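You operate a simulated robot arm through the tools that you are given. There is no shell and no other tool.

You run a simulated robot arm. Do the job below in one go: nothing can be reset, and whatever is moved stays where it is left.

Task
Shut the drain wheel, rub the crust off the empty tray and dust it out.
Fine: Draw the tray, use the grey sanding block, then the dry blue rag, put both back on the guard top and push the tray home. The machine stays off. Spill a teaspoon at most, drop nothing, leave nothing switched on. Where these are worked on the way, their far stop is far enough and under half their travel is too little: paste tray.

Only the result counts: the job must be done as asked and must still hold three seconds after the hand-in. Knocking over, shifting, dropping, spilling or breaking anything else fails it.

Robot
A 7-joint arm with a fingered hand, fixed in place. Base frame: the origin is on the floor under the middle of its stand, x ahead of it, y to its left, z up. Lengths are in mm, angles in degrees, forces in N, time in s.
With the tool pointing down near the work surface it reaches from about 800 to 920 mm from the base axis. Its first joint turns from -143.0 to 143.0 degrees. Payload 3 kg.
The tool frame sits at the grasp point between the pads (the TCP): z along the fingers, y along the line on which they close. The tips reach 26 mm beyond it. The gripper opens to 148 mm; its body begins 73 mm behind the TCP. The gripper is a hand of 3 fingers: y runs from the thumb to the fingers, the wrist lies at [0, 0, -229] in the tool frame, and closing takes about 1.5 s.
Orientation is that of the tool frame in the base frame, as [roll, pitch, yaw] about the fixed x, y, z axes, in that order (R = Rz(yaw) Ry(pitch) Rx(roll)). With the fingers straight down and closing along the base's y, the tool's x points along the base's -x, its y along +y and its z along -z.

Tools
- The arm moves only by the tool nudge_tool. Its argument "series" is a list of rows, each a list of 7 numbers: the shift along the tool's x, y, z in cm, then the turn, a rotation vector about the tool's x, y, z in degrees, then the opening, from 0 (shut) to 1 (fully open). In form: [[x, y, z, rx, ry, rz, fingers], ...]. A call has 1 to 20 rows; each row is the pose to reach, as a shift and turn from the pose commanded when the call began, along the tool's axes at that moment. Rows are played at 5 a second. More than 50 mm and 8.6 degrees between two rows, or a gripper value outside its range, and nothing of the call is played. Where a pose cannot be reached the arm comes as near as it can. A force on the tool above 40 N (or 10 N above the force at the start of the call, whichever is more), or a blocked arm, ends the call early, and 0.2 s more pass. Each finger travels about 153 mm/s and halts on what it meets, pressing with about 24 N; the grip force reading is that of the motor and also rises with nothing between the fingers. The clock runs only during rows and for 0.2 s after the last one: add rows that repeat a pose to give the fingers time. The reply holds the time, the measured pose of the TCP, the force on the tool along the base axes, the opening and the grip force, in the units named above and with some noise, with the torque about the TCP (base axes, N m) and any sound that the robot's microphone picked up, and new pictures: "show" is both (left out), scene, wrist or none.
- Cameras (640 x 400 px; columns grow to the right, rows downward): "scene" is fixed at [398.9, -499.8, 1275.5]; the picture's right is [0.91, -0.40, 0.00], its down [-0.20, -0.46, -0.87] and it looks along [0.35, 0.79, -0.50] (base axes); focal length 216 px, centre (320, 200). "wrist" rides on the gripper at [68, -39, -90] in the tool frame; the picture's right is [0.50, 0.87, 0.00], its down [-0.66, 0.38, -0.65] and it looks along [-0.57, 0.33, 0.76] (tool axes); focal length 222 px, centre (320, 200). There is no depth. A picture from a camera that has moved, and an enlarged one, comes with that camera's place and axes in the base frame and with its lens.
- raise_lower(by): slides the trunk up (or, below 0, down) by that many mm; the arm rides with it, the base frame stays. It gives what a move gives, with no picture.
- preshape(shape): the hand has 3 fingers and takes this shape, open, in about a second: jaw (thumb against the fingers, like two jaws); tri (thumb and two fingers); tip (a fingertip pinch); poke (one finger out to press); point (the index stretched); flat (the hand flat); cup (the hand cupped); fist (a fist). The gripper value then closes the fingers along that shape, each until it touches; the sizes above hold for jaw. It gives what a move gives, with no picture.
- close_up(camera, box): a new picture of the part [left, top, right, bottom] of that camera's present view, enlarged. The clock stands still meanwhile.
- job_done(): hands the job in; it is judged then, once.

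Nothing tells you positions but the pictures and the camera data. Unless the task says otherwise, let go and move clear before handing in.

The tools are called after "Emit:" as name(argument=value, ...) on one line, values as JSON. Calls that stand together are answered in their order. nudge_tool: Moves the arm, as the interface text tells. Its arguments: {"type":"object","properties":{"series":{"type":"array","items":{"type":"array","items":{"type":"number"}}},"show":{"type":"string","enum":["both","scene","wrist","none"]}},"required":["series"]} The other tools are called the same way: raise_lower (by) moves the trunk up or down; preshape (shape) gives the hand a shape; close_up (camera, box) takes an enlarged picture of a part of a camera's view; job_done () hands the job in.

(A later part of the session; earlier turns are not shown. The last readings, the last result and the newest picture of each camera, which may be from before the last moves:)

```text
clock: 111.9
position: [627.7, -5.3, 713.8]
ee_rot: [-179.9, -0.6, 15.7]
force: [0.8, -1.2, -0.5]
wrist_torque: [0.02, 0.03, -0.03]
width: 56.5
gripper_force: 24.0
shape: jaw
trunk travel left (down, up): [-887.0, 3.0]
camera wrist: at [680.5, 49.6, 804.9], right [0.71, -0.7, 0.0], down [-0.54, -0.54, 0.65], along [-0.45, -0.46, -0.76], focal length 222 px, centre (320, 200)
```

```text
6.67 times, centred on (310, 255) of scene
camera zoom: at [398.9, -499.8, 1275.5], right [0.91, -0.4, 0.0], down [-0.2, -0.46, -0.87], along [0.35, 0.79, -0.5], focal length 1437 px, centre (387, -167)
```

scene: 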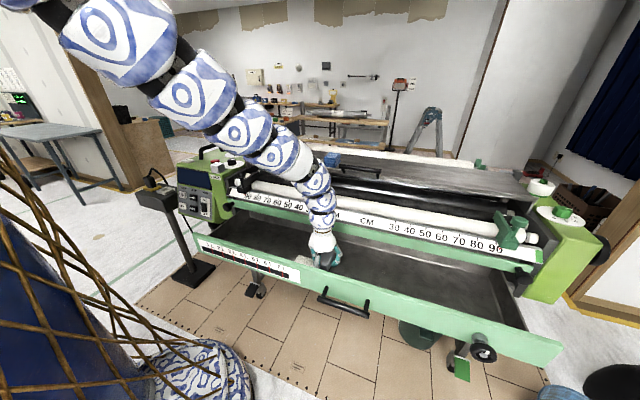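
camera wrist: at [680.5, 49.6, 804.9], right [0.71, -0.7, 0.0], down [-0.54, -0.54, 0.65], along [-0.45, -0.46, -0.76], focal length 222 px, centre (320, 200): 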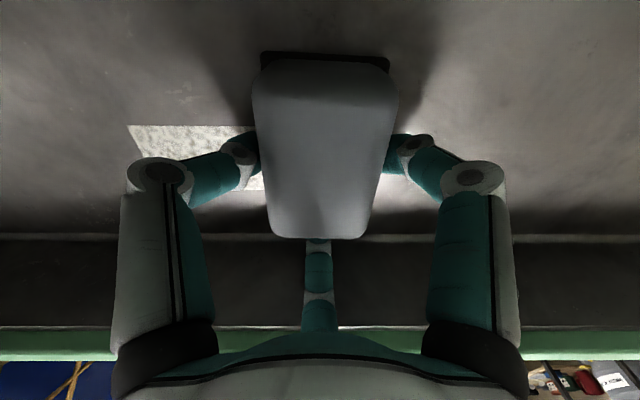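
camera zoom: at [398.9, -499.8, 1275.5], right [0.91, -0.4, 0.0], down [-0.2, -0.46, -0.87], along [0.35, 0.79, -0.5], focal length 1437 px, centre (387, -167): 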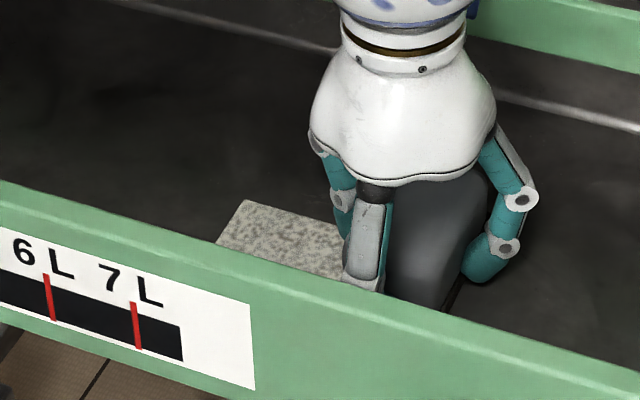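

All the crust has become a uniform dust patch (e 338–418). I'll lift the block out and look at the patch before taking the block back.

Emit:
nudge_tool(series=[[0, 0, -2, 0, 0, 0, 0.1], [0.59, 1.05, -4, 0, 0, 0, 0.1], [0.87, 2.15, -6.5, 0, 0, 0, 0.1], [0.77, 2.78, -9.5, 0, 0, 0, 0.1], [0.87, 3.18, -12, 0, 0, 0, 0.1], [2.55, 4.53, -14.7, 0, 0, 0, 0.1], [2.55, 4.53, -14.7, 0, 0, 0, 0.1]], show="both")

Emit:
close_up(camera="wrist", box=[120, 20, 280, 130])

```text
clock: 113.5
position: [661.0, -41.6, 861.0]
ee_rot: [-179.8, -0.6, 15.8]
force: [0.5, 0.0, -1.6]
wrist_torque: [-0.02, 0.02, -0.02]
width: 56.2
gripper_force: 24.1
shape: jaw
trunk travel left (down, up): [-887.0, 3.0]
camera wrist: at [714.1, 13.5, 952.8], right [0.72, -0.7, 0.0], down [-0.53, -0.54, 0.65], along [-0.45, -0.46, -0.76], focal length 222 px, centre (320, 200)
```

scene: 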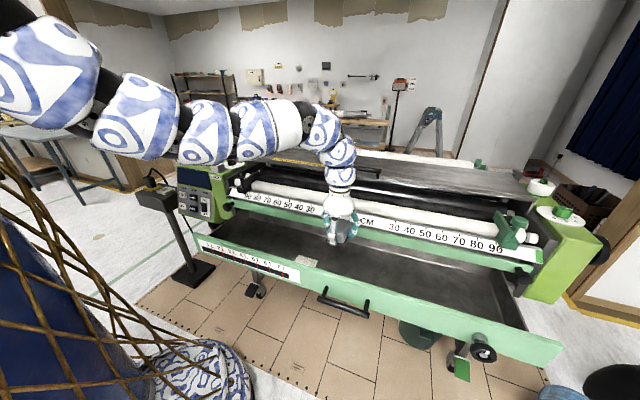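
wrist: 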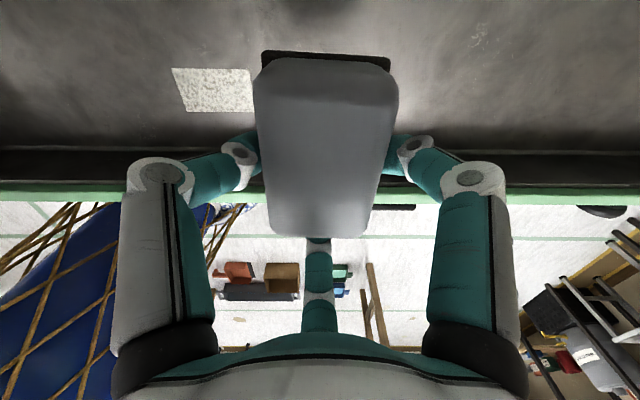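

```text
3.64 times, centred on (200, 75) of wrist
camera zoom: at [714.1, 13.5, 952.8], right [0.72, -0.7, 0.0], down [-0.53, -0.54, 0.65], along [-0.45, -0.46, -0.76], focal length 808 px, centre (756, 654)
```

zoom: 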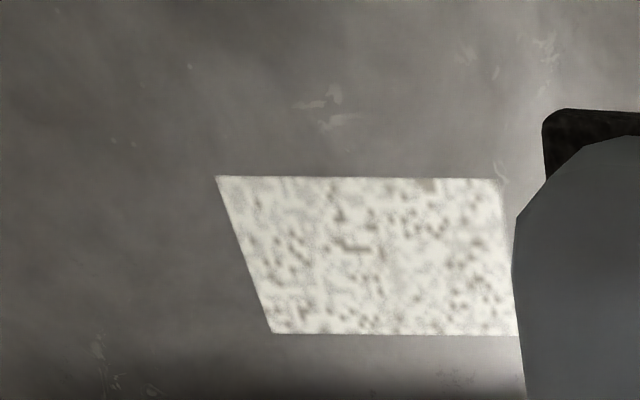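

The rubbing is complete: uniform dust, no crust left. I'll carry the block back toward the guard along the proven path.

Emit:
nudge_tool(series=[[2.3, -2.3, -3.5, 0, 0, 0, 0.1], [4.57, -4.52, -6.9, 0, 0, 0, 0.1], [6.4, -7.2, -10.4, 0, 0, 0, 0.1], [8.33, -9.86, -14, 0, 0, 0, 0.1], [9.04, -13.25, -16.1, 0, 0, 0, 0.1], [9.75, -16.6, -18.3, 0, 0, 0, 0.1], [10.46, -20, -20.4, 0, 0, 0, 0.1], [11.17, -23.4, -22.6, 0, 0, 0, 0.1], [11.88, -26.8, -24.7, 0, 0, 0, 0.1]], show="scene")

```text
clock: 115.5
position: [702.5, 247.7, 1109.4]
ee_rot: [-179.9, -0.6, 15.7]
force: [0.3, 0.1, -2.0]
wrist_torque: [-0.03, 0.01, -0.04]
width: 55.9
gripper_force: 23.8
shape: jaw
trunk travel left (down, up): [-887.0, 3.0]
```

scene: 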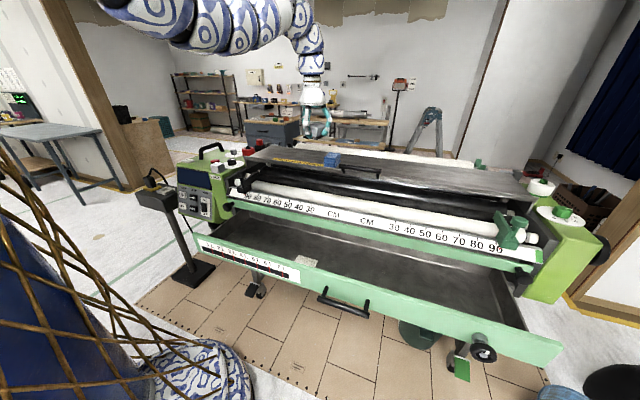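

Emit:
nudge_tool(series=[[0.8, -4, -1.5, 0, 0, 0, 0.1], [1.6, -7.5, -3.5, 0, 0, 0, 0.1], [2.4, -10.5, -6, 0, 0, 0, 0.1], [3.2, -13, -9, 0, 0, 0, 0.1], [4, -15, -12.5, 0, 0, 0, 0.1], [4, -16.5, -15.5, 0, 0, 0, 0.1], [4, -16.5, -15.5, 0, 0, 0, 0.1]], show="none")

Emit:
raise_lower(by=-237)

Emit:
nudge_tool(series=[[0, 0, 0, 0, 0, 0, 0.1]], show="both")

Emit:
close_up(camera="scene", box=[250, 100, 370, 185])

```text
clock: 117.1
position: [694.7, 416.7, 1264.2]
ee_rot: [-179.8, -0.6, 15.5]
force: [1.2, 0.3, -1.6]
wrist_torque: [-0.01, 0.0, 0.03]
width: 55.6
gripper_force: 24.1
shape: jaw
trunk travel left (down, up): [-887.0, 3.0]
```

```text
clock: 119.5
position: [694.1, 415.5, 1029.5]
ee_rot: [-179.8, -0.7, 15.6]
force: [-0.5, -0.4, -1.0]
wrist_torque: [0.01, 0.01, -0.03]
width: 55.7
gripper_force: 23.8
shape: jaw
trunk travel left (down, up): [-650.0, 240.0]
```

```text
clock: 120.0
position: [694.9, 414.6, 1028.2]
ee_rot: [-179.9, -0.6, 15.7]
force: [0.0, 0.2, -0.6]
wrist_torque: [-0.04, 0.01, -0.01]
width: 55.8
gripper_force: 23.9
shape: jaw
trunk travel left (down, up): [-650.0, 240.0]
camera wrist: at [747.1, 470.1, 1119.9], right [0.72, -0.7, 0.0], down [-0.54, -0.54, 0.65], along [-0.45, -0.46, -0.76], focal length 222 px, centre (320, 200)
```

scene: 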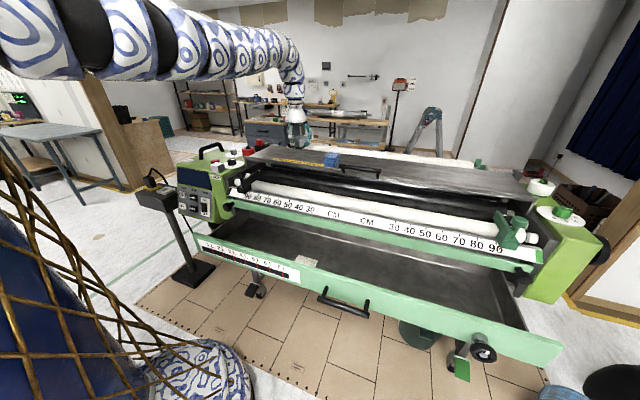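
wrist: 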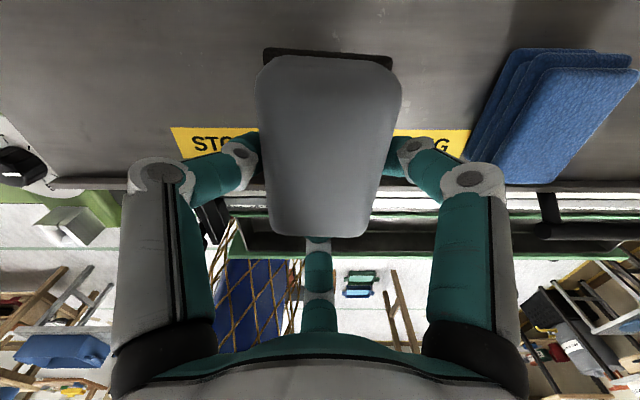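

```text
4.71 times, centred on (310, 142) of scene
camera zoom: at [398.9, -499.8, 1275.5], right [0.91, -0.4, 0.0], down [-0.2, -0.46, -0.87], along [0.35, 0.79, -0.5], focal length 1014 px, centre (367, 471)
```

zoom: 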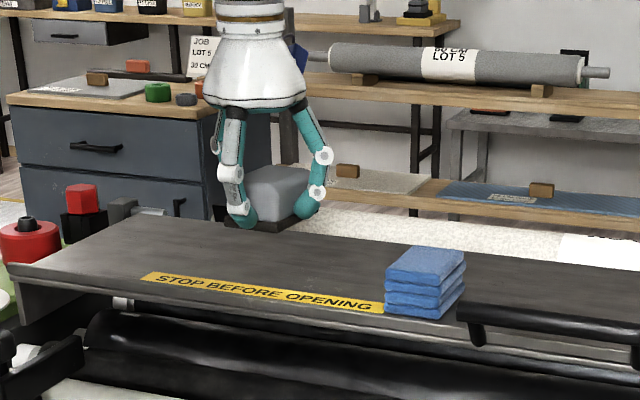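

The block is level above its old place. I'll lower it to just above the guard and set it down gently.

Emit:
raise_lower(by=-58)

Emit:
nudge_tool(series=[[0, 0, 0.15, 0, 0, 0, 0.1], [0, 0, 0.3, 0, 0, 0, 0.1], [0, 0, 0.3, 0, 0, 0, 0.1]], show="none")

```text
clock: 120.9
position: [694.7, 414.8, 971.1]
ee_rot: [-179.9, -0.6, 15.6]
force: [0.5, 0.2, -1.6]
wrist_torque: [-0.01, 0.01, -0.03]
width: 55.7
gripper_force: 23.5
shape: jaw
trunk travel left (down, up): [-592.0, 298.0]
```

```text
clock: 121.7
position: [694.9, 414.7, 966.9]
ee_rot: [-179.8, -0.6, 15.7]
force: [0.0, 0.2, -2.0]
wrist_torque: [-0.01, -0.01, -0.02]
width: 55.6
gripper_force: 24.0
shape: jaw
trunk travel left (down, up): [-592.0, 298.0]
```

Emit:
nudge_tool(series=[[0, 0, 0.12, 0, 0, 0, 0.1], [0, 0, 0.25, 0, 0, 0, 0.1], [0, 0, 0.25, 0, 0, 0, 0.1]], show="none")

```text
clock: 122.5
position: [694.6, 414.8, 966.2]
ee_rot: [-179.8, -0.6, 15.6]
force: [1.0, -0.8, 3.6]
wrist_torque: [0.12, -0.09, 0.01]
width: 55.8
gripper_force: 24.1
shape: jaw
trunk travel left (down, up): [-592.0, 298.0]
```

The block has touched the guard (3.6 N). Releasing it.

Emit:
nudge_tool(series=[[0, 0, 0, 0, 0, 0, 0.42], [0, 0, 0, 0, 0, 0, 0.5], [0, 0, 0, 0, 0, 0, 0.6], [0, 0, 0, 0, 0, 0, 0.75], [0, 0, 0, 0, 0, 0, 0.9], [0, 0, 0, 0, 0, 0, 0.9]], show="wrist")

Emit:
raise_lower(by=120)

Emit:
nudge_tool(series=[[0, 0, 0, 0, 0, 0, 0.9]], show="both")

Emit:
close_up(camera="scene", box=[250, 100, 370, 185])

```text
clock: 123.9
position: [694.1, 414.6, 965.5]
ee_rot: [-179.9, -0.6, 15.6]
force: [0.1, -0.4, 0.8]
wrist_torque: [-0.01, -0.02, 0.02]
width: 133.1
gripper_force: 0.2
shape: jaw
trunk travel left (down, up): [-592.0, 298.0]
camera wrist: at [747.2, 470.4, 1056.1], right [0.71, -0.7, 0.0], down [-0.54, -0.54, 0.65], along [-0.45, -0.46, -0.76], focal length 222 px, centre (320, 200)
```

wrist: 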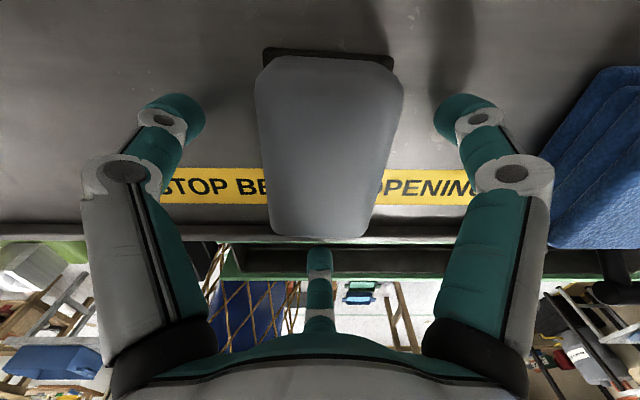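

```text
clock: 125.4
position: [695.6, 413.9, 1085.1]
ee_rot: [-179.9, -0.7, 15.6]
force: [-0.4, -0.5, -0.5]
wrist_torque: [-0.02, 0.01, 0.02]
width: 133.1
gripper_force: 0.1
shape: jaw
trunk travel left (down, up): [-712.0, 178.0]
```

```text
clock: 125.8
position: [693.5, 415.4, 1084.4]
ee_rot: [-179.9, -0.6, 15.5]
force: [0.6, 0.1, 0.7]
wrist_torque: [-0.02, 0.0, -0.01]
width: 133.2
gripper_force: 0.1
shape: jaw
trunk travel left (down, up): [-712.0, 178.0]
camera wrist: at [747.2, 470.4, 1176.1], right [0.71, -0.7, 0.0], down [-0.54, -0.54, 0.65], along [-0.45, -0.46, -0.76], focal length 222 px, centre (320, 200)
```

scene: 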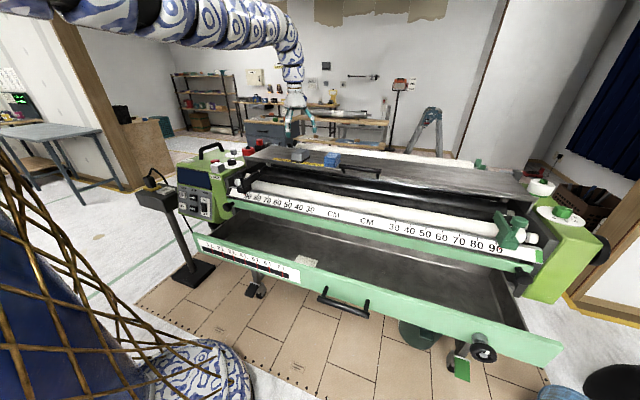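
wrist: 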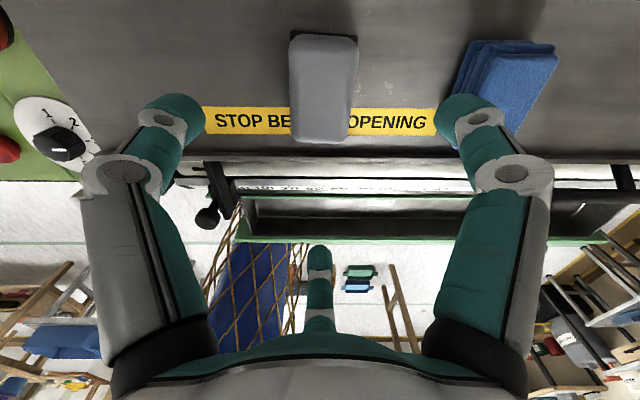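

```text
4.71 times, centred on (310, 142) of scene
camera zoom: at [398.9, -499.8, 1275.5], right [0.91, -0.4, 0.0], down [-0.2, -0.46, -0.87], along [0.35, 0.79, -0.5], focal length 1014 px, centre (367, 471)
```

zoom: 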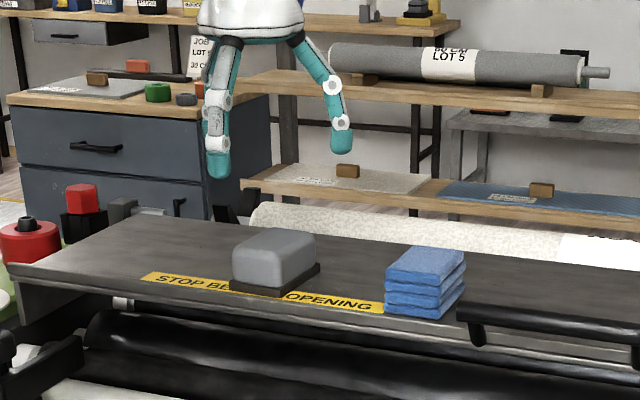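

The block is back on the guard top. The rag is at about e≈354, m≈807 (about 55 × 78 × 40 mm), farther out, so I need the hand higher relative to the shoulder. I'll rise and move over toward it.

Emit:
nudge_tool(series=[[0.7, 1.06, -4, 0, 0, 0, 0.95], [1.75, 2.66, -8, 0, 0, 0, 0.95], [3.07, 4.66, -12, 0, 0, 0, 0.95], [4.56, 6.92, -15.5, 0, 0, 0, 0.95], [6.14, 9.32, -18, 0, 0, 0, 0.95], [7.72, 11.71, -19.5, 0, 0, 0, 0.95], [8.77, 13.31, -20, 0, 0, 0, 0.95], [8.77, 13.31, -20, 0, 0, 0, 0.95]], show="both")

```text
clock: 127.6
position: [788.2, 302.4, 1280.8]
ee_rot: [-179.9, -0.6, 15.5]
force: [0.1, -0.3, 0.2]
wrist_torque: [0.02, -0.01, 0.02]
width: 140.3
gripper_force: 0.0
shape: jaw
out of reach, approached as far as the arm can: row 5, 6, 7, 8
trunk travel left (down, up): [-712.0, 178.0]
camera wrist: at [841.2, 358.4, 1372.8], right [0.71, -0.7, 0.0], down [-0.54, -0.54, 0.65], along [-0.45, -0.46, -0.76], focal length 222 px, centre (320, 200)
```

scene: 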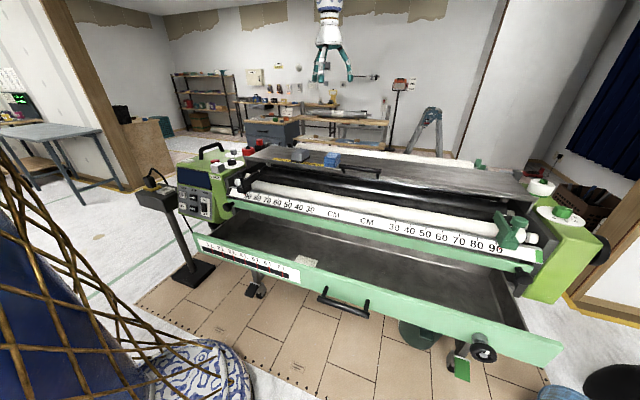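
wrist: 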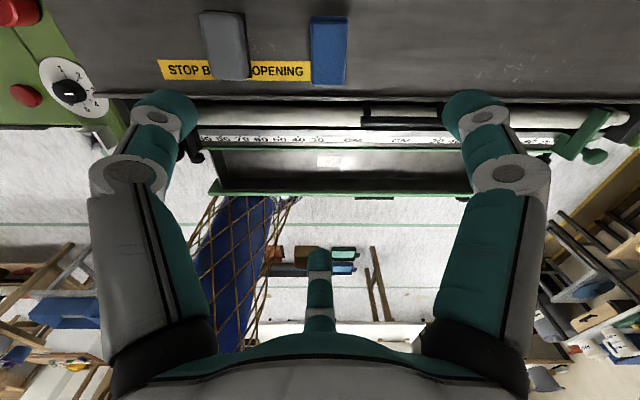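

Emit:
nudge_tool(series=[[0.3, 0.2, -4, 0, 0, 0, 0.95], [0.9, 0.3, -8, 0, 0, 0, 0.95], [1.6, 0.2, -12, 0, 0, 0, 0.95], [2.4, -0.1, -15, 0, 0, 0, 0.95], [2.6, -0.1, -15, 0, 0, 0, 0.95]], show="none")

```text
clock: 128.8
position: [781.4, 292.7, 1356.4]
ee_rot: [-179.8, -0.7, 15.7]
force: [0.2, -0.1, 0.0]
wrist_torque: [0.05, 0.02, -0.01]
width: 140.5
gripper_force: 0.0
shape: jaw
out of reach, approached as far as the arm can: row 1, 2, 3, 4, 5
trunk travel left (down, up): [-712.0, 178.0]
```

The vertical reach ends near r≈845 in this wrist posture. The hand is three-fold symmetric, so I'll turn it 120° toward its starting roll, high in free air, and see whether that allows more reach.

Emit:
nudge_tool(series=[[-0.9, 0.5, 2, 0, 0, -8, 0.95], [-1.8, 1, 4, 0, 0, -16, 0.95], [-2.6, 1.5, 6, 0, 0, -24, 0.95], [-2.6, 1.5, 7, 0, 0, -32, 0.95], [-2.6, 1.5, 7, 0, 0, -40, 0.95], [-2.6, 1.5, 7, 0, 0, -48, 0.95], [-2.6, 1.5, 7, 0, 0, -56, 0.95], [-2.6, 1.5, 7, 0, 0, -64, 0.95], [-2.6, 1.5, 7, 0, 0, -72, 0.95], [-2.6, 1.5, 7, 0, 0, -80, 0.95], [-2.6, 1.5, 7, 0, 0, -88, 0.95], [-2.6, 1.5, 7, 0, 0, -96, 0.95], [-2.6, 1.5, 7, 0, 0, -104, 0.95], [-2.6, 1.5, 7, 0, 0, -112, 0.95], [-2.6, 1.5, 7, 0, 0, -120, 0.95], [-2.6, 1.5, 7, 0, 0, -120, 0.95]], show="both")

```text
clock: 132.2
position: [760.5, 271.1, 1283.9]
ee_rot: [179.3, 0.2, 135.7]
force: [0.3, -0.6, 0.1]
wrist_torque: [-0.01, -0.02, 0.02]
width: 140.6
gripper_force: 0.0
shape: jaw
trunk travel left (down, up): [-712.0, 178.0]
camera wrist: at [683.5, 290.6, 1373.4], right [0.25, 0.97, 0.01], down [0.73, -0.19, 0.66], along [0.64, -0.16, -0.75], focal length 222 px, centre (320, 200)
```

scene: 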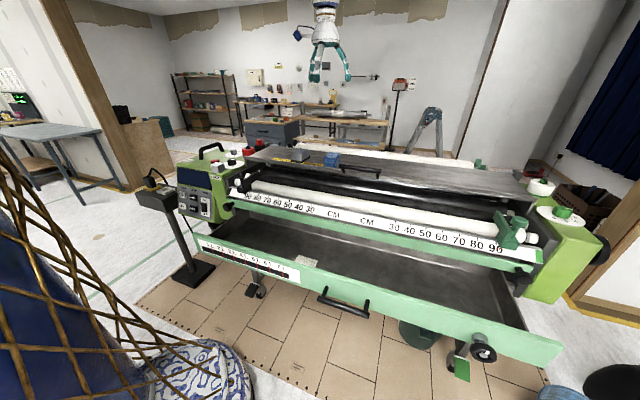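
wrist: 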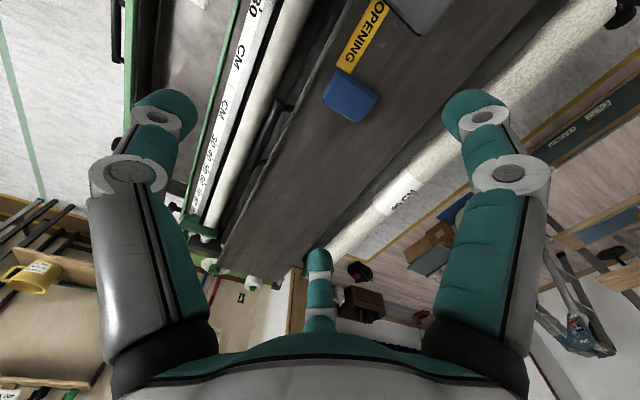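

Emit:
nudge_tool(series=[[-0.5, 3.3, 0, 0, 0, 0, 0.95], [-1, 6.6, 0, 0, 0, 0, 0.95], [-1, 6.6, 0, 0, 0, 0, 0.95]], show="none")

```text
clock: 133.0
position: [795.4, 300.5, 1282.8]
ee_rot: [179.4, 0.2, 135.6]
force: [-0.1, 0.4, 0.5]
wrist_torque: [-0.02, 0.01, 0.01]
width: 140.4
gripper_force: 0.1
shape: jaw
out of reach, approached as far as the arm can: row 2, 3
trunk travel left (down, up): [-712.0, 178.0]
```

Still limited near r≈850 when vertical. A small outward tilt of 8° will give the missing reach, and it can be kept while wiping, so the rag stays flat.

Emit:
nudge_tool(series=[[0, 0, 0, -4, 0, 0, 0.95], [0, 0.3, 0, -8, 0, 0, 0.95], [-0.3, 1.2, 0, -8, 0, 0, 0.95], [-0.5, 2.2, 0, -8, 0, 0, 0.95], [-0.5, 2.2, 0, -8, 0, 0, 0.95]], show="none")

```text
clock: 134.2
position: [814.1, 310.7, 1283.8]
ee_rot: [171.4, 0.1, 135.7]
force: [-0.3, 0.7, -0.6]
wrist_torque: [-0.01, -0.03, -0.04]
width: 140.3
gripper_force: 0.0
shape: jaw
trunk travel left (down, up): [-712.0, 178.0]
```

Emit:
raise_lower(by=-215)

Emit:
nudge_tool(series=[[0, 0, 0, 0, 0, 0, 0.95]], show="both")

Emit:
close_up(camera="scene", box=[260, 90, 400, 185])

```text
clock: 136.5
position: [815.2, 310.5, 1068.4]
ee_rot: [171.4, 0.1, 135.5]
force: [0.7, 0.4, 0.8]
wrist_torque: [0.0, 0.0, 0.01]
width: 140.4
gripper_force: 0.1
shape: jaw
trunk travel left (down, up): [-497.0, 393.0]
```

```text
clock: 136.9
position: [815.7, 311.3, 1068.5]
ee_rot: [171.4, 0.2, 135.6]
force: [-0.3, 0.2, 0.3]
wrist_torque: [0.04, 0.0, 0.0]
width: 140.7
gripper_force: 0.1
shape: jaw
trunk travel left (down, up): [-497.0, 393.0]
camera wrist: at [729.2, 320.8, 1151.6], right [0.24, 0.96, 0.13], down [0.66, -0.26, 0.71], along [0.71, -0.09, -0.7], focal length 222 px, centre (320, 200)
```

scene: 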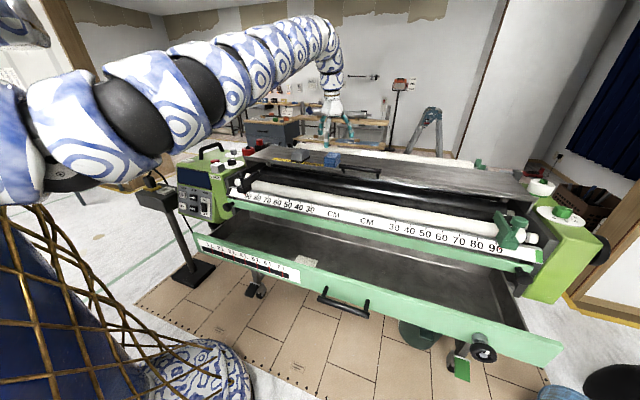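
wrist: 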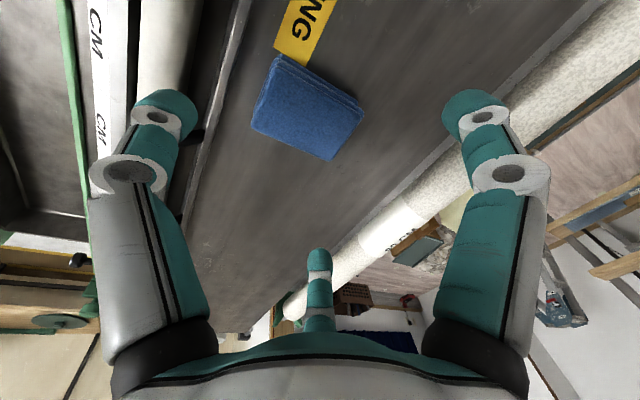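

```text
4.21 times, centred on (330, 138) of scene
camera zoom: at [398.9, -499.8, 1275.5], right [0.91, -0.4, 0.0], down [-0.2, -0.46, -0.87], along [0.35, 0.79, -0.5], focal length 907 px, centre (278, 463)
```

zoom: 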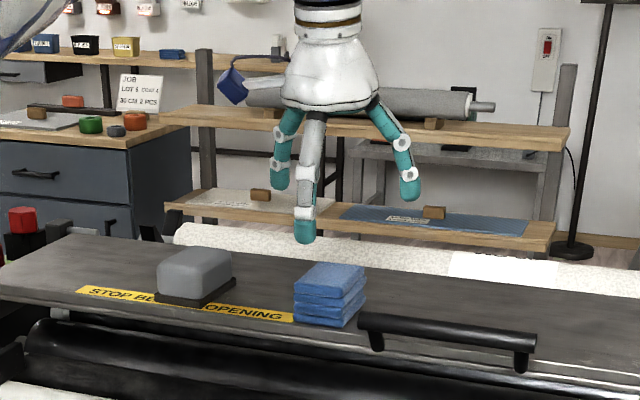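

The rag's top centre is at about e 354, m 793, z 969, directly below the hand. I'll narrow the fingers a bit and lower onto it.

Emit:
nudge_tool(series=[[0, 0, 0, 0, 0, 0, 0.9], [0, 0, 0, 0, 0, 0, 0.9]], show="none")

Emit:
raise_lower(by=-80)

Emit:
nudge_tool(series=[[0, 0, 0, 0, 0, 0, 0.9]], show="wrist")

Emit:
close_up(camera="scene", box=[260, 100, 400, 185])

```text
clock: 137.5
position: [813.7, 311.5, 1068.6]
ee_rot: [171.4, 0.3, 135.6]
force: [-0.3, 0.8, 0.4]
wrist_torque: [0.01, -0.03, 0.02]
width: 133.5
gripper_force: 0.0
shape: jaw
trunk travel left (down, up): [-497.0, 393.0]
```

```text
clock: 138.7
position: [814.5, 311.0, 988.9]
ee_rot: [171.4, 0.2, 135.7]
force: [-0.1, -0.2, 0.4]
wrist_torque: [-0.02, -0.03, -0.04]
width: 133.5
gripper_force: 0.0
shape: jaw
trunk travel left (down, up): [-417.0, 473.0]
```

```text
clock: 139.1
position: [815.5, 310.8, 988.0]
ee_rot: [171.4, 0.3, 135.6]
force: [-0.4, -0.6, -0.3]
wrist_torque: [-0.01, 0.01, 0.0]
width: 133.6
gripper_force: 0.0
shape: jaw
trunk travel left (down, up): [-417.0, 473.0]
camera wrist: at [729.2, 320.8, 1071.6], right [0.24, 0.96, 0.13], down [0.66, -0.26, 0.71], along [0.71, -0.09, -0.7], focal length 222 px, centre (320, 200)
```

wrist: 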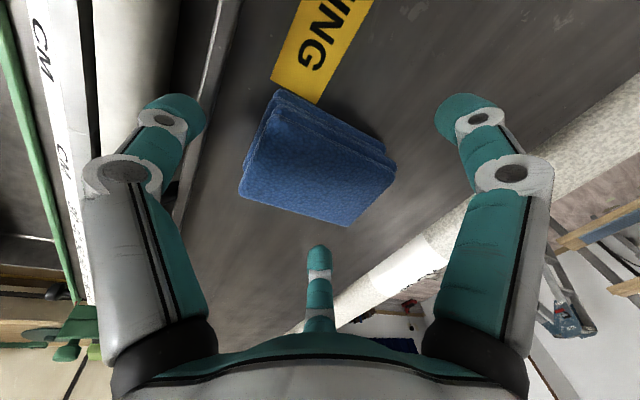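

```text
4.57 times, centred on (330, 142) of scene
camera zoom: at [398.9, -499.8, 1275.5], right [0.91, -0.4, 0.0], down [-0.2, -0.46, -0.87], along [0.35, 0.79, -0.5], focal length 985 px, centre (274, 463)
```

zoom: 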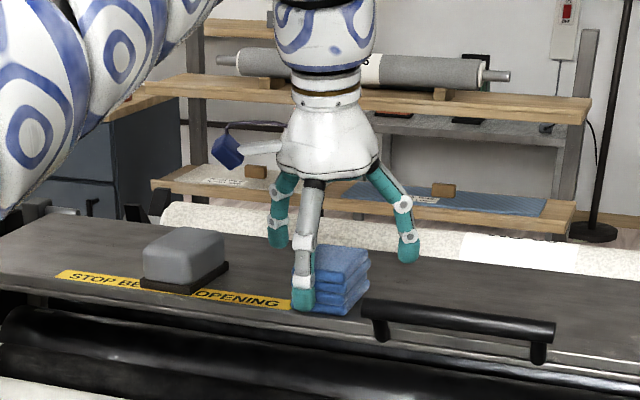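

Emit:
nudge_tool(series=[[0.3, -0.2, 0, 0, 0, 0, 0.9], [0.3, -0.2, 0, 0, 0, 0, 0.9]], show="none")

Emit:
raise_lower(by=-21)

Emit:
nudge_tool(series=[[0, 0, 0, 0, 0, 0, 0.75], [0, 0, 0, 0, 0, 0, 0.6], [0, 0, 0, 0, 0, 0, 0.45], [0, 0, 0, 0, 0, 0, 0.3], [0, 0, 0, 0, 0, 0, 0.1], [0, 0, 0, 0, 0, 0, 0.1]], show="wrist")

Emit:
close_up(camera="scene", box=[260, 100, 400, 185])

```text
clock: 139.7
position: [811.7, 311.4, 988.4]
ee_rot: [171.4, 0.2, 135.6]
force: [-0.4, -0.6, 0.4]
wrist_torque: [0.01, 0.02, 0.0]
width: 133.4
gripper_force: 0.1
shape: jaw
trunk travel left (down, up): [-417.0, 473.0]
```

```text
clock: 140.4
position: [810.4, 310.1, 967.7]
ee_rot: [171.4, 0.3, 135.6]
force: [0.2, -0.2, 4.8]
wrist_torque: [-0.31, 0.3, 0.02]
width: 133.3
gripper_force: 0.1
shape: jaw
trunk travel left (down, up): [-396.0, 494.0]
```

```text
clock: 141.8
position: [809.9, 309.4, 970.8]
ee_rot: [171.2, 0.4, 135.5]
force: [-18.4, -17.5, 22.4]
wrist_torque: [-1.13, 1.12, -0.14]
width: 69.1
gripper_force: 0.1
shape: jaw
trunk travel left (down, up): [-396.0, 494.0]
camera wrist: at [723.3, 319.5, 1054.0], right [0.24, 0.96, 0.13], down [0.66, -0.26, 0.71], along [0.71, -0.08, -0.69], focal length 222 px, centre (320, 200)
```

wrist: 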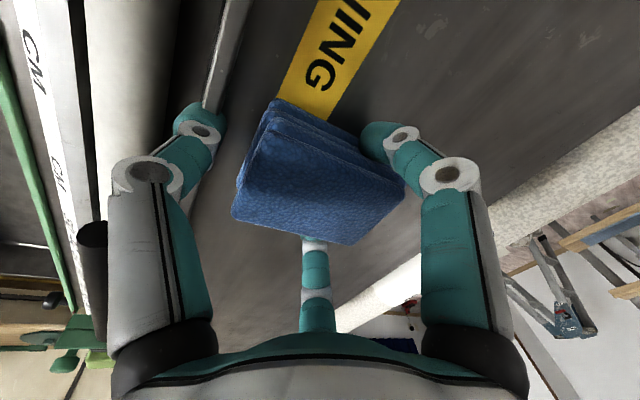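

```text
4.57 times, centred on (330, 142) of scene
camera zoom: at [398.9, -499.8, 1275.5], right [0.91, -0.4, 0.0], down [-0.2, -0.46, -0.87], along [0.35, 0.79, -0.5], focal length 985 px, centre (274, 463)
```

zoom: 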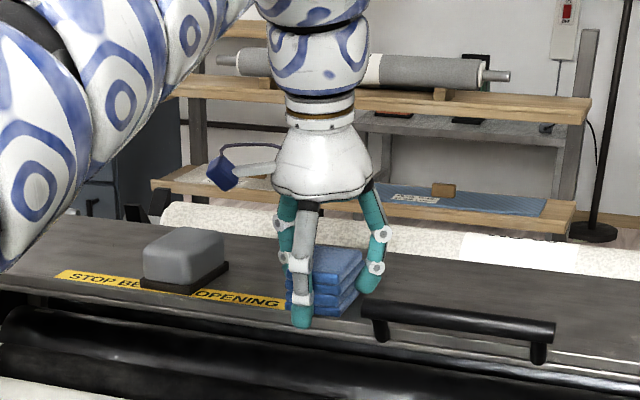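

The thumb caught on the guard's front edge because the tilt puts it lower. I'll reopen at once, rise slightly, and check that nothing moved.

Emit:
nudge_tool(series=[[0, 0, 0, 0, 0, 0, 0.7], [0, 0, 0, 0, 0, 0, 0.9], [0, 0, 0, 0, 0, 0, 0.9]], show="none")

Emit:
raise_lower(by=21)

Emit:
nudge_tool(series=[[0, 0, 0, 0, 0, 0, 0.9]], show="wrist")

Emit:
close_up(camera="scene", box=[260, 100, 400, 185])

```text
clock: 142.6
position: [810.7, 310.8, 968.0]
ee_rot: [171.3, 0.2, 135.7]
force: [4.4, 2.4, 12.2]
wrist_torque: [-0.53, 0.48, 0.11]
width: 132.4
gripper_force: 0.0
shape: jaw
trunk travel left (down, up): [-396.0, 494.0]
```

```text
clock: 143.2
position: [810.9, 312.5, 987.6]
ee_rot: [171.4, 0.3, 135.6]
force: [-0.7, 0.5, 0.3]
wrist_torque: [0.0, 0.0, -0.01]
width: 132.8
gripper_force: 0.0
shape: jaw
trunk travel left (down, up): [-417.0, 473.0]
```

```text
clock: 143.7
position: [812.2, 311.9, 988.3]
ee_rot: [171.5, 0.2, 135.6]
force: [0.7, -0.5, -0.2]
wrist_torque: [0.0, 0.02, 0.02]
width: 133.0
gripper_force: 0.0
shape: jaw
trunk travel left (down, up): [-417.0, 473.0]
camera wrist: at [725.4, 321.5, 1071.3], right [0.24, 0.96, 0.13], down [0.66, -0.26, 0.71], along [0.71, -0.09, -0.7], focal length 222 px, centre (320, 200)
```

wrist: 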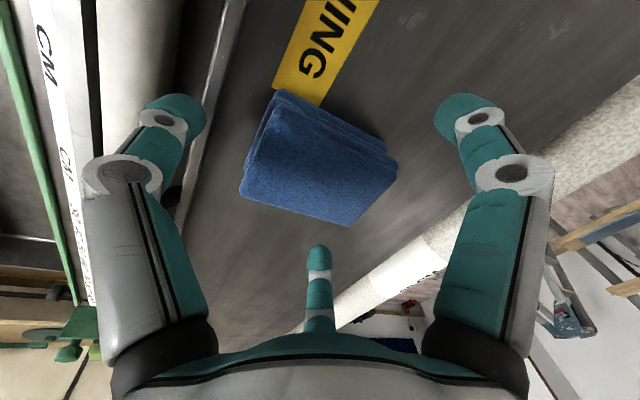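

```text
4.57 times, centred on (330, 142) of scene
camera zoom: at [398.9, -499.8, 1275.5], right [0.91, -0.4, 0.0], down [-0.2, -0.46, -0.87], along [0.35, 0.79, -0.5], focal length 985 px, centre (274, 463)
```

zoom: 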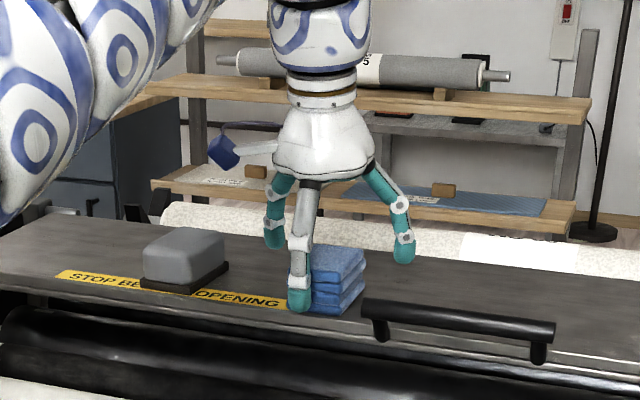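

Nothing has moved. I'll lower less this time (z≈976) so the thumb stays above the guard surface, then close.

Emit:
raise_lower(by=-12)

Emit:
nudge_tool(series=[[0, 0, 0, 0, 0, 0, 0.8], [0, 0, 0, 0, 0, 0, 0.7]], show="none")

```text
clock: 144.2
position: [812.2, 312.1, 976.0]
ee_rot: [171.3, 0.2, 135.6]
force: [0.6, 0.2, 1.0]
wrist_torque: [0.03, 0.02, -0.03]
width: 132.8
gripper_force: 0.1
shape: jaw
trunk travel left (down, up): [-405.0, 485.0]
```

```text
clock: 144.8
position: [811.1, 311.9, 976.5]
ee_rot: [171.4, 0.4, 135.6]
force: [0.0, 0.2, 0.2]
wrist_torque: [0.01, 0.02, 0.0]
width: 103.7
gripper_force: 0.1
shape: jaw
trunk travel left (down, up): [-405.0, 485.0]
```

Emit:
nudge_tool(series=[[0, 0, 0, 0, 0, 0, 0.55], [0, 0, 0, 0, 0, 0, 0.4], [0, 0, 0, 0, 0, 0, 0.25], [0, 0, 0, 0, 0, 0, 0.1], [0, 0, 0, 0, 0, 0, 0.1]], show="wrist")

Emit:
close_up(camera="scene", box=[260, 100, 400, 185])

```text
clock: 146.1
position: [811.8, 310.9, 976.0]
ee_rot: [171.4, 0.2, 135.5]
force: [-0.5, 0.6, 0.0]
wrist_torque: [-0.01, 0.04, 0.0]
width: 57.0
gripper_force: 24.3
shape: jaw
trunk travel left (down, up): [-405.0, 485.0]
camera wrist: at [725.5, 321.6, 1059.4], right [0.24, 0.96, 0.13], down [0.66, -0.26, 0.71], along [0.71, -0.09, -0.7], focal length 222 px, centre (320, 200)
```

wrist: 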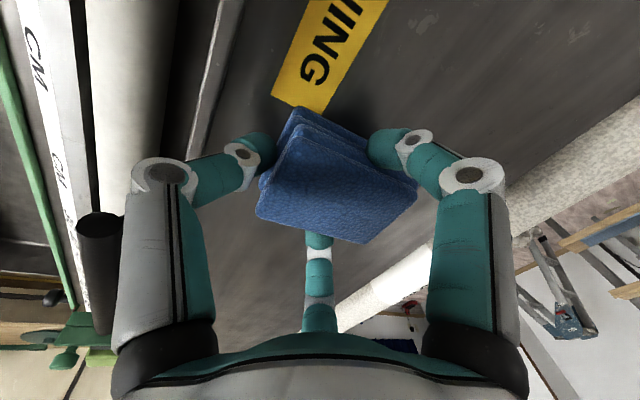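

```text
4.57 times, centred on (330, 142) of scene
camera zoom: at [398.9, -499.8, 1275.5], right [0.91, -0.4, 0.0], down [-0.2, -0.46, -0.87], along [0.35, 0.79, -0.5], focal length 985 px, centre (274, 463)
```

zoom: 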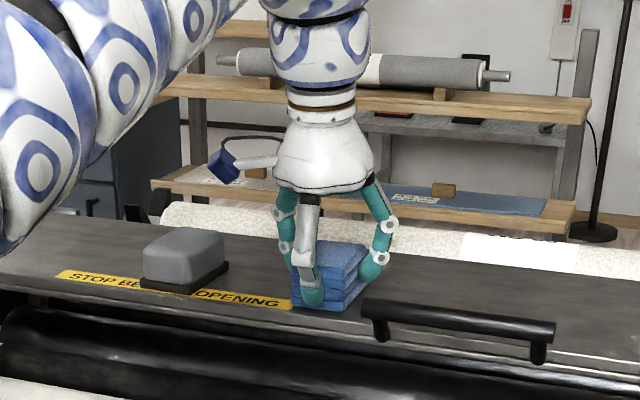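

The rag is gripped (57 mm, 24 N). Lifting a little to check.

Emit:
raise_lower(by=60)

Emit:
nudge_tool(series=[[0, 0, 0, 0, 0, 0, 0.1]], show="wrist")

Emit:
close_up(camera="scene", box=[260, 90, 400, 185])

```text
clock: 147.1
position: [811.9, 312.2, 1036.6]
ee_rot: [171.4, 0.1, 135.5]
force: [-0.6, -0.8, -1.0]
wrist_torque: [-0.01, 0.04, 0.02]
width: 57.4
gripper_force: 24.0
shape: jaw
trunk travel left (down, up): [-465.0, 425.0]
```

```text
clock: 147.4
position: [812.1, 311.8, 1036.8]
ee_rot: [171.3, 0.3, 135.6]
force: [1.1, 0.4, -1.0]
wrist_torque: [-0.04, 0.03, -0.01]
width: 57.3
gripper_force: 23.6
shape: jaw
trunk travel left (down, up): [-465.0, 425.0]
camera wrist: at [725.6, 321.6, 1119.3], right [0.24, 0.96, 0.13], down [0.66, -0.26, 0.71], along [0.71, -0.09, -0.7], focal length 222 px, centre (320, 200)
```

wrist: 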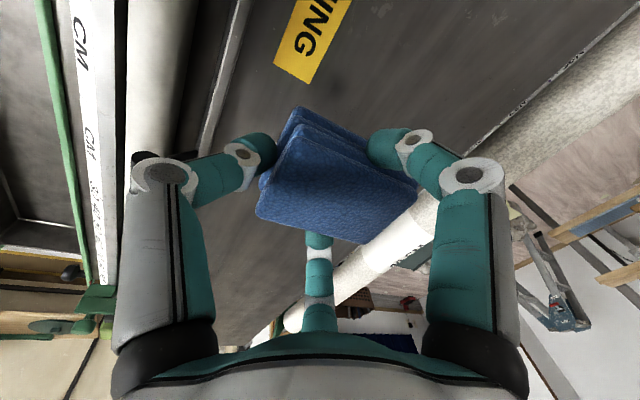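

```text
4.21 times, centred on (330, 138) of scene
camera zoom: at [398.9, -499.8, 1275.5], right [0.91, -0.4, 0.0], down [-0.2, -0.46, -0.87], along [0.35, 0.79, -0.5], focal length 907 px, centre (278, 463)
```

zoom: 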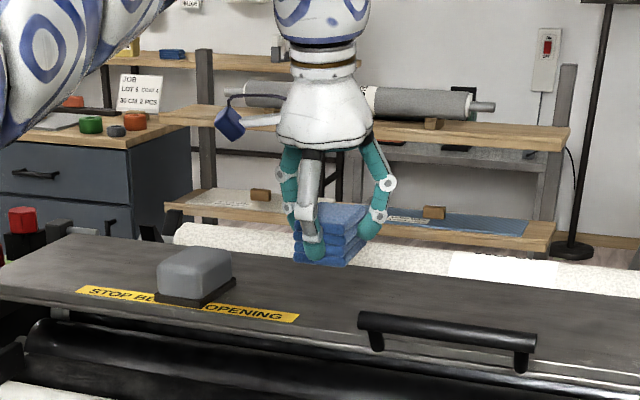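

The rag is held whole. I'll raise the trunk fully and carry it down toward the tray along the earlier path.

Emit:
raise_lower(by=422)

Emit:
nudge_tool(series=[[0.4, -1.9, 4.18, 0, 0, 0, 0.1], [0.9, -3.91, 8.44, 0, 0, 0, 0.1], [1.3, -6.01, 12.58, 0, 0, 0, 0.1], [1.8, -8.1, 16.73, 0, 0, 0, 0.1]], show="scene")

```text
refused: 422 is not a number from -400 to 400
```

```text
clock: 148.1
position: [789.5, 298.5, 956.7]
ee_rot: [170.5, 0.6, 135.5]
force: [-7.0, -10.6, 41.7]
wrist_torque: [-0.27, 0.41, 0.02]
width: 56.9
gripper_force: 24.3
shape: jaw
trunk travel left (down, up): [-465.0, 425.0]
stopped in row 3: the force on the tool passed its limit at 82 N (the readings are from after the stop); the commanded pose is now the measured one
```

scene: 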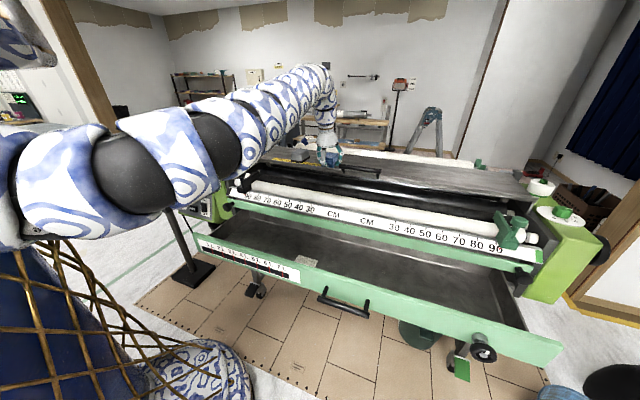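

The trunk move was refused (too large a step) and the following move pressed the rag onto the guard; that was my mistake in chaining the two. I'll lift straight off and inspect.

Emit:
raise_lower(by=80)

```text
clock: 149.3
position: [790.4, 298.4, 1030.3]
ee_rot: [171.0, 0.3, 135.6]
force: [1.2, 0.3, -0.1]
wrist_torque: [-0.01, 0.03, 0.01]
width: 53.0
gripper_force: 24.2
shape: jaw
trunk travel left (down, up): [-545.0, 345.0]
```

Emit:
close_up(camera="wrist", box=[120, 60, 520, 320])

Emit:
close_up(camera="scene", box=[260, 90, 400, 185])

Emit:
close_up(camera="scene", box=[200, 120, 580, 330])

```text
1.54 times, centred on (320, 190) of wrist
camera zoom: at [703.9, 308.3, 1113.2], right [0.24, 0.96, 0.13], down [0.65, -0.26, 0.71], along [0.72, -0.08, -0.69], focal length 342 px, centre (320, 215)
```

zoom: 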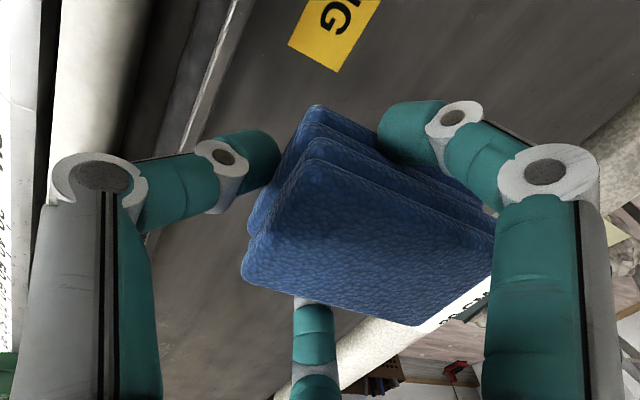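

```text
4.21 times, centred on (330, 138) of scene
camera zoom: at [398.9, -499.8, 1275.5], right [0.91, -0.4, 0.0], down [-0.2, -0.46, -0.87], along [0.35, 0.79, -0.5], focal length 907 px, centre (278, 463)
```

zoom: 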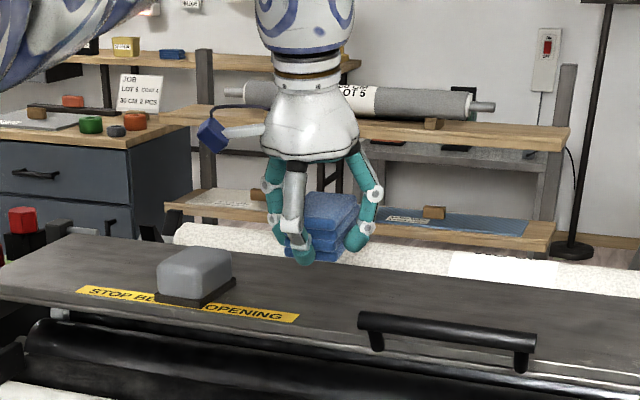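

```text
1.68 times, centred on (390, 225) of scene
camera zoom: at [398.9, -499.8, 1275.5], right [0.91, -0.4, 0.0], down [-0.2, -0.46, -0.87], along [0.35, 0.79, -0.5], focal length 363 px, centre (202, 158)
```

zoom: 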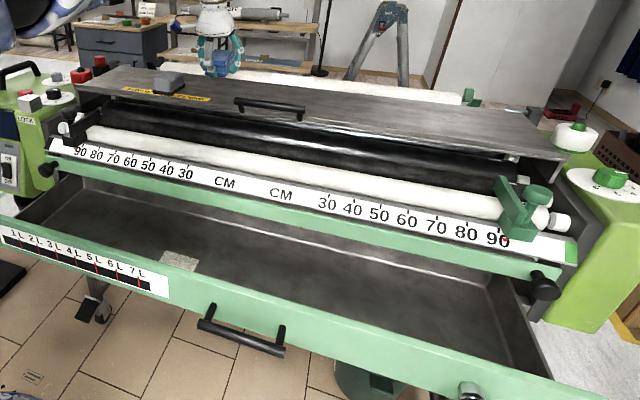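

The rag is still held but was pushed up between the fingers, so its underside is now level with the fingertips. I'll set it down again on the guard and regrip it properly, placing it slightly forward so the thumb stays in front of the guard's edge.

Emit:
nudge_tool(series=[[-0.3, -1, 0.14, 0, 0, 0, 0.1], [-0.6, -2.1, 0.3, 0, 0, 0, 0.1], [-0.6, -2.1, 0.3, 0, 0, 0, 0.1]], show="wrist")

```text
clock: 150.1
position: [781.8, 280.0, 1024.3]
ee_rot: [170.7, 0.3, 135.6]
force: [-0.2, 0.6, -0.5]
wrist_torque: [-0.01, 0.01, -0.01]
width: 52.9
gripper_force: 24.0
shape: jaw
trunk travel left (down, up): [-545.0, 345.0]
camera wrist: at [694.2, 290.0, 1107.2], right [0.24, 0.96, 0.13], down [0.65, -0.26, 0.71], along [0.72, -0.08, -0.69], focal length 222 px, centre (320, 200)
```

wrist: 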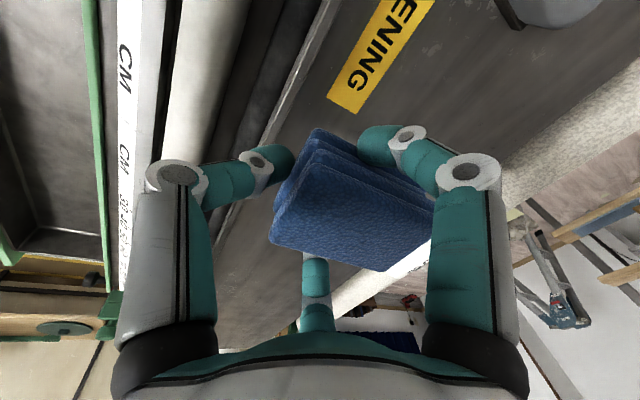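

Emit:
raise_lower(by=-45)

Emit:
close_up(camera="scene", box=[280, 110, 380, 185])

Emit:
close_up(camera="wrist", box=[180, 80, 460, 280])

```text
clock: 150.9
position: [780.4, 280.0, 980.4]
ee_rot: [170.9, 0.4, 135.4]
force: [-1.0, 0.6, 0.3]
wrist_torque: [-0.02, -0.01, -0.02]
width: 52.7
gripper_force: 23.6
shape: jaw
trunk travel left (down, up): [-500.0, 390.0]
```

```text
5.33 times, centred on (330, 148) of scene
camera zoom: at [398.9, -499.8, 1275.5], right [0.91, -0.4, 0.0], down [-0.2, -0.46, -0.87], along [0.35, 0.79, -0.5], focal length 1149 px, centre (267, 480)
```

zoom: 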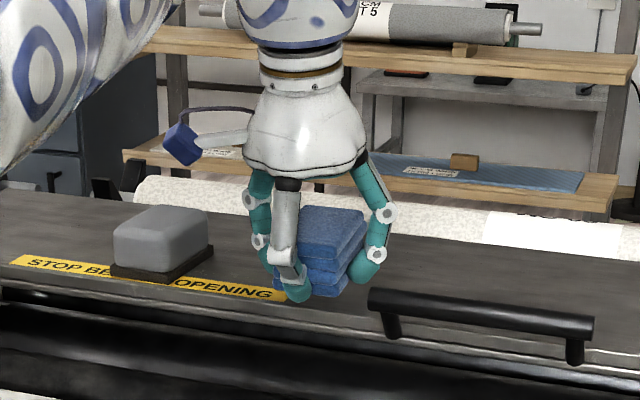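

```text
2.00 times, centred on (320, 180) of wrist
camera zoom: at [694.0, 289.9, 1062.2], right [0.24, 0.96, 0.13], down [0.65, -0.26, 0.71], along [0.72, -0.08, -0.69], focal length 444 px, centre (320, 240)
```

zoom: 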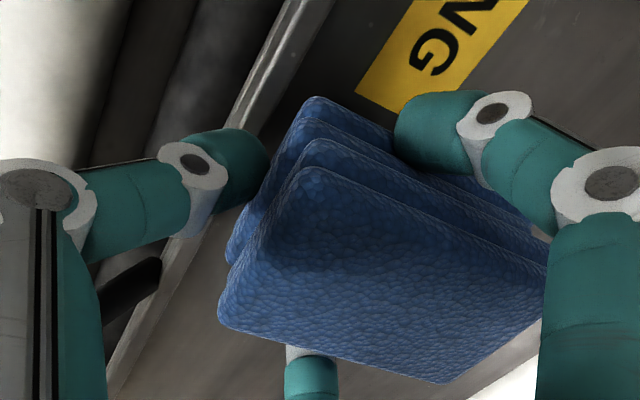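

The rag has shifted about 20 mm back relative to the hand, so I'll come forward another 22 mm to keep the thumb clear of the guard's edge.

Emit:
nudge_tool(series=[[0, -1.1, -0.15, 0, 0, 0, 0.1], [0, -2.2, -0.31, 0, 0, 0, 0.1], [0, -2.2, -0.31, 0, 0, 0, 0.1]], show="none")

Emit:
close_up(camera="wrist", box=[180, 80, 460, 280])

Emit:
close_up(camera="scene", box=[280, 110, 380, 185])

```text
clock: 151.8
position: [765.8, 263.8, 979.3]
ee_rot: [170.9, 0.4, 135.5]
force: [-0.4, -0.4, -0.4]
wrist_torque: [0.04, 0.04, 0.03]
width: 52.8
gripper_force: 24.0
shape: jaw
trunk travel left (down, up): [-500.0, 390.0]
```

```text
2.00 times, centred on (320, 180) of wrist
camera zoom: at [678.7, 273.8, 1061.4], right [0.24, 0.96, 0.13], down [0.65, -0.26, 0.71], along [0.72, -0.08, -0.69], focal length 444 px, centre (320, 240)
```

zoom: 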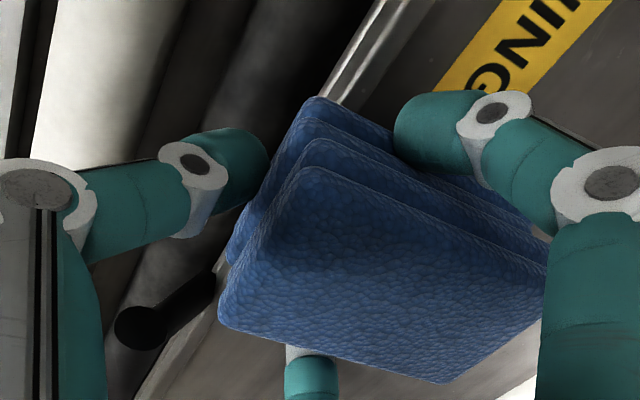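

```text
5.33 times, centred on (330, 148) of scene
camera zoom: at [398.9, -499.8, 1275.5], right [0.91, -0.4, 0.0], down [-0.2, -0.46, -0.87], along [0.35, 0.79, -0.5], focal length 1149 px, centre (267, 480)
```

zoom: 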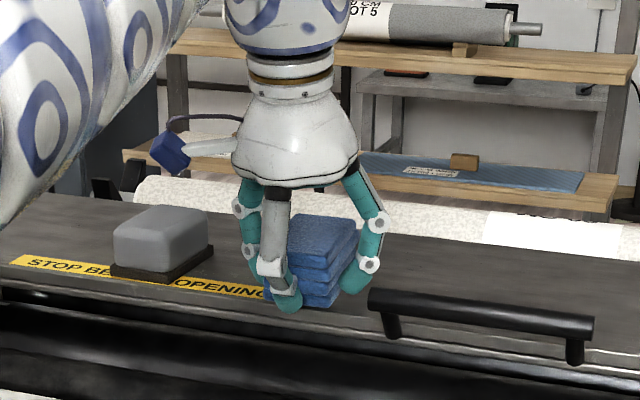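

Emit:
nudge_tool(series=[[0, -0.1, 0.7, 0, 0, 0, 0.1], [0, -0.2, 1.4, 0, 0, 0, 0.1], [0, -0.2, 1.4, 0, 0, 0, 0.1]], show="none")

```text
clock: 152.6
position: [765.1, 264.9, 965.0]
ee_rot: [170.8, 0.4, 135.5]
force: [0.1, -0.7, -0.5]
wrist_torque: [-0.03, 0.05, -0.02]
width: 52.9
gripper_force: 23.9
shape: jaw
trunk travel left (down, up): [-500.0, 390.0]
```

Emit:
nudge_tool(series=[[0, -0.03, 0.2, 0, 0, 0, 0.1], [0, -0.06, 0.4, 0, 0, 0, 0.1], [0, -0.06, 0.4, 0, 0, 0, 0.1]], show="none")

```text
clock: 153.3
position: [766.0, 263.9, 961.3]
ee_rot: [170.8, 0.4, 135.6]
force: [0.5, -0.7, -0.7]
wrist_torque: [-0.07, 0.02, 0.01]
width: 52.5
gripper_force: 23.7
shape: jaw
trunk travel left (down, up): [-500.0, 390.0]
```

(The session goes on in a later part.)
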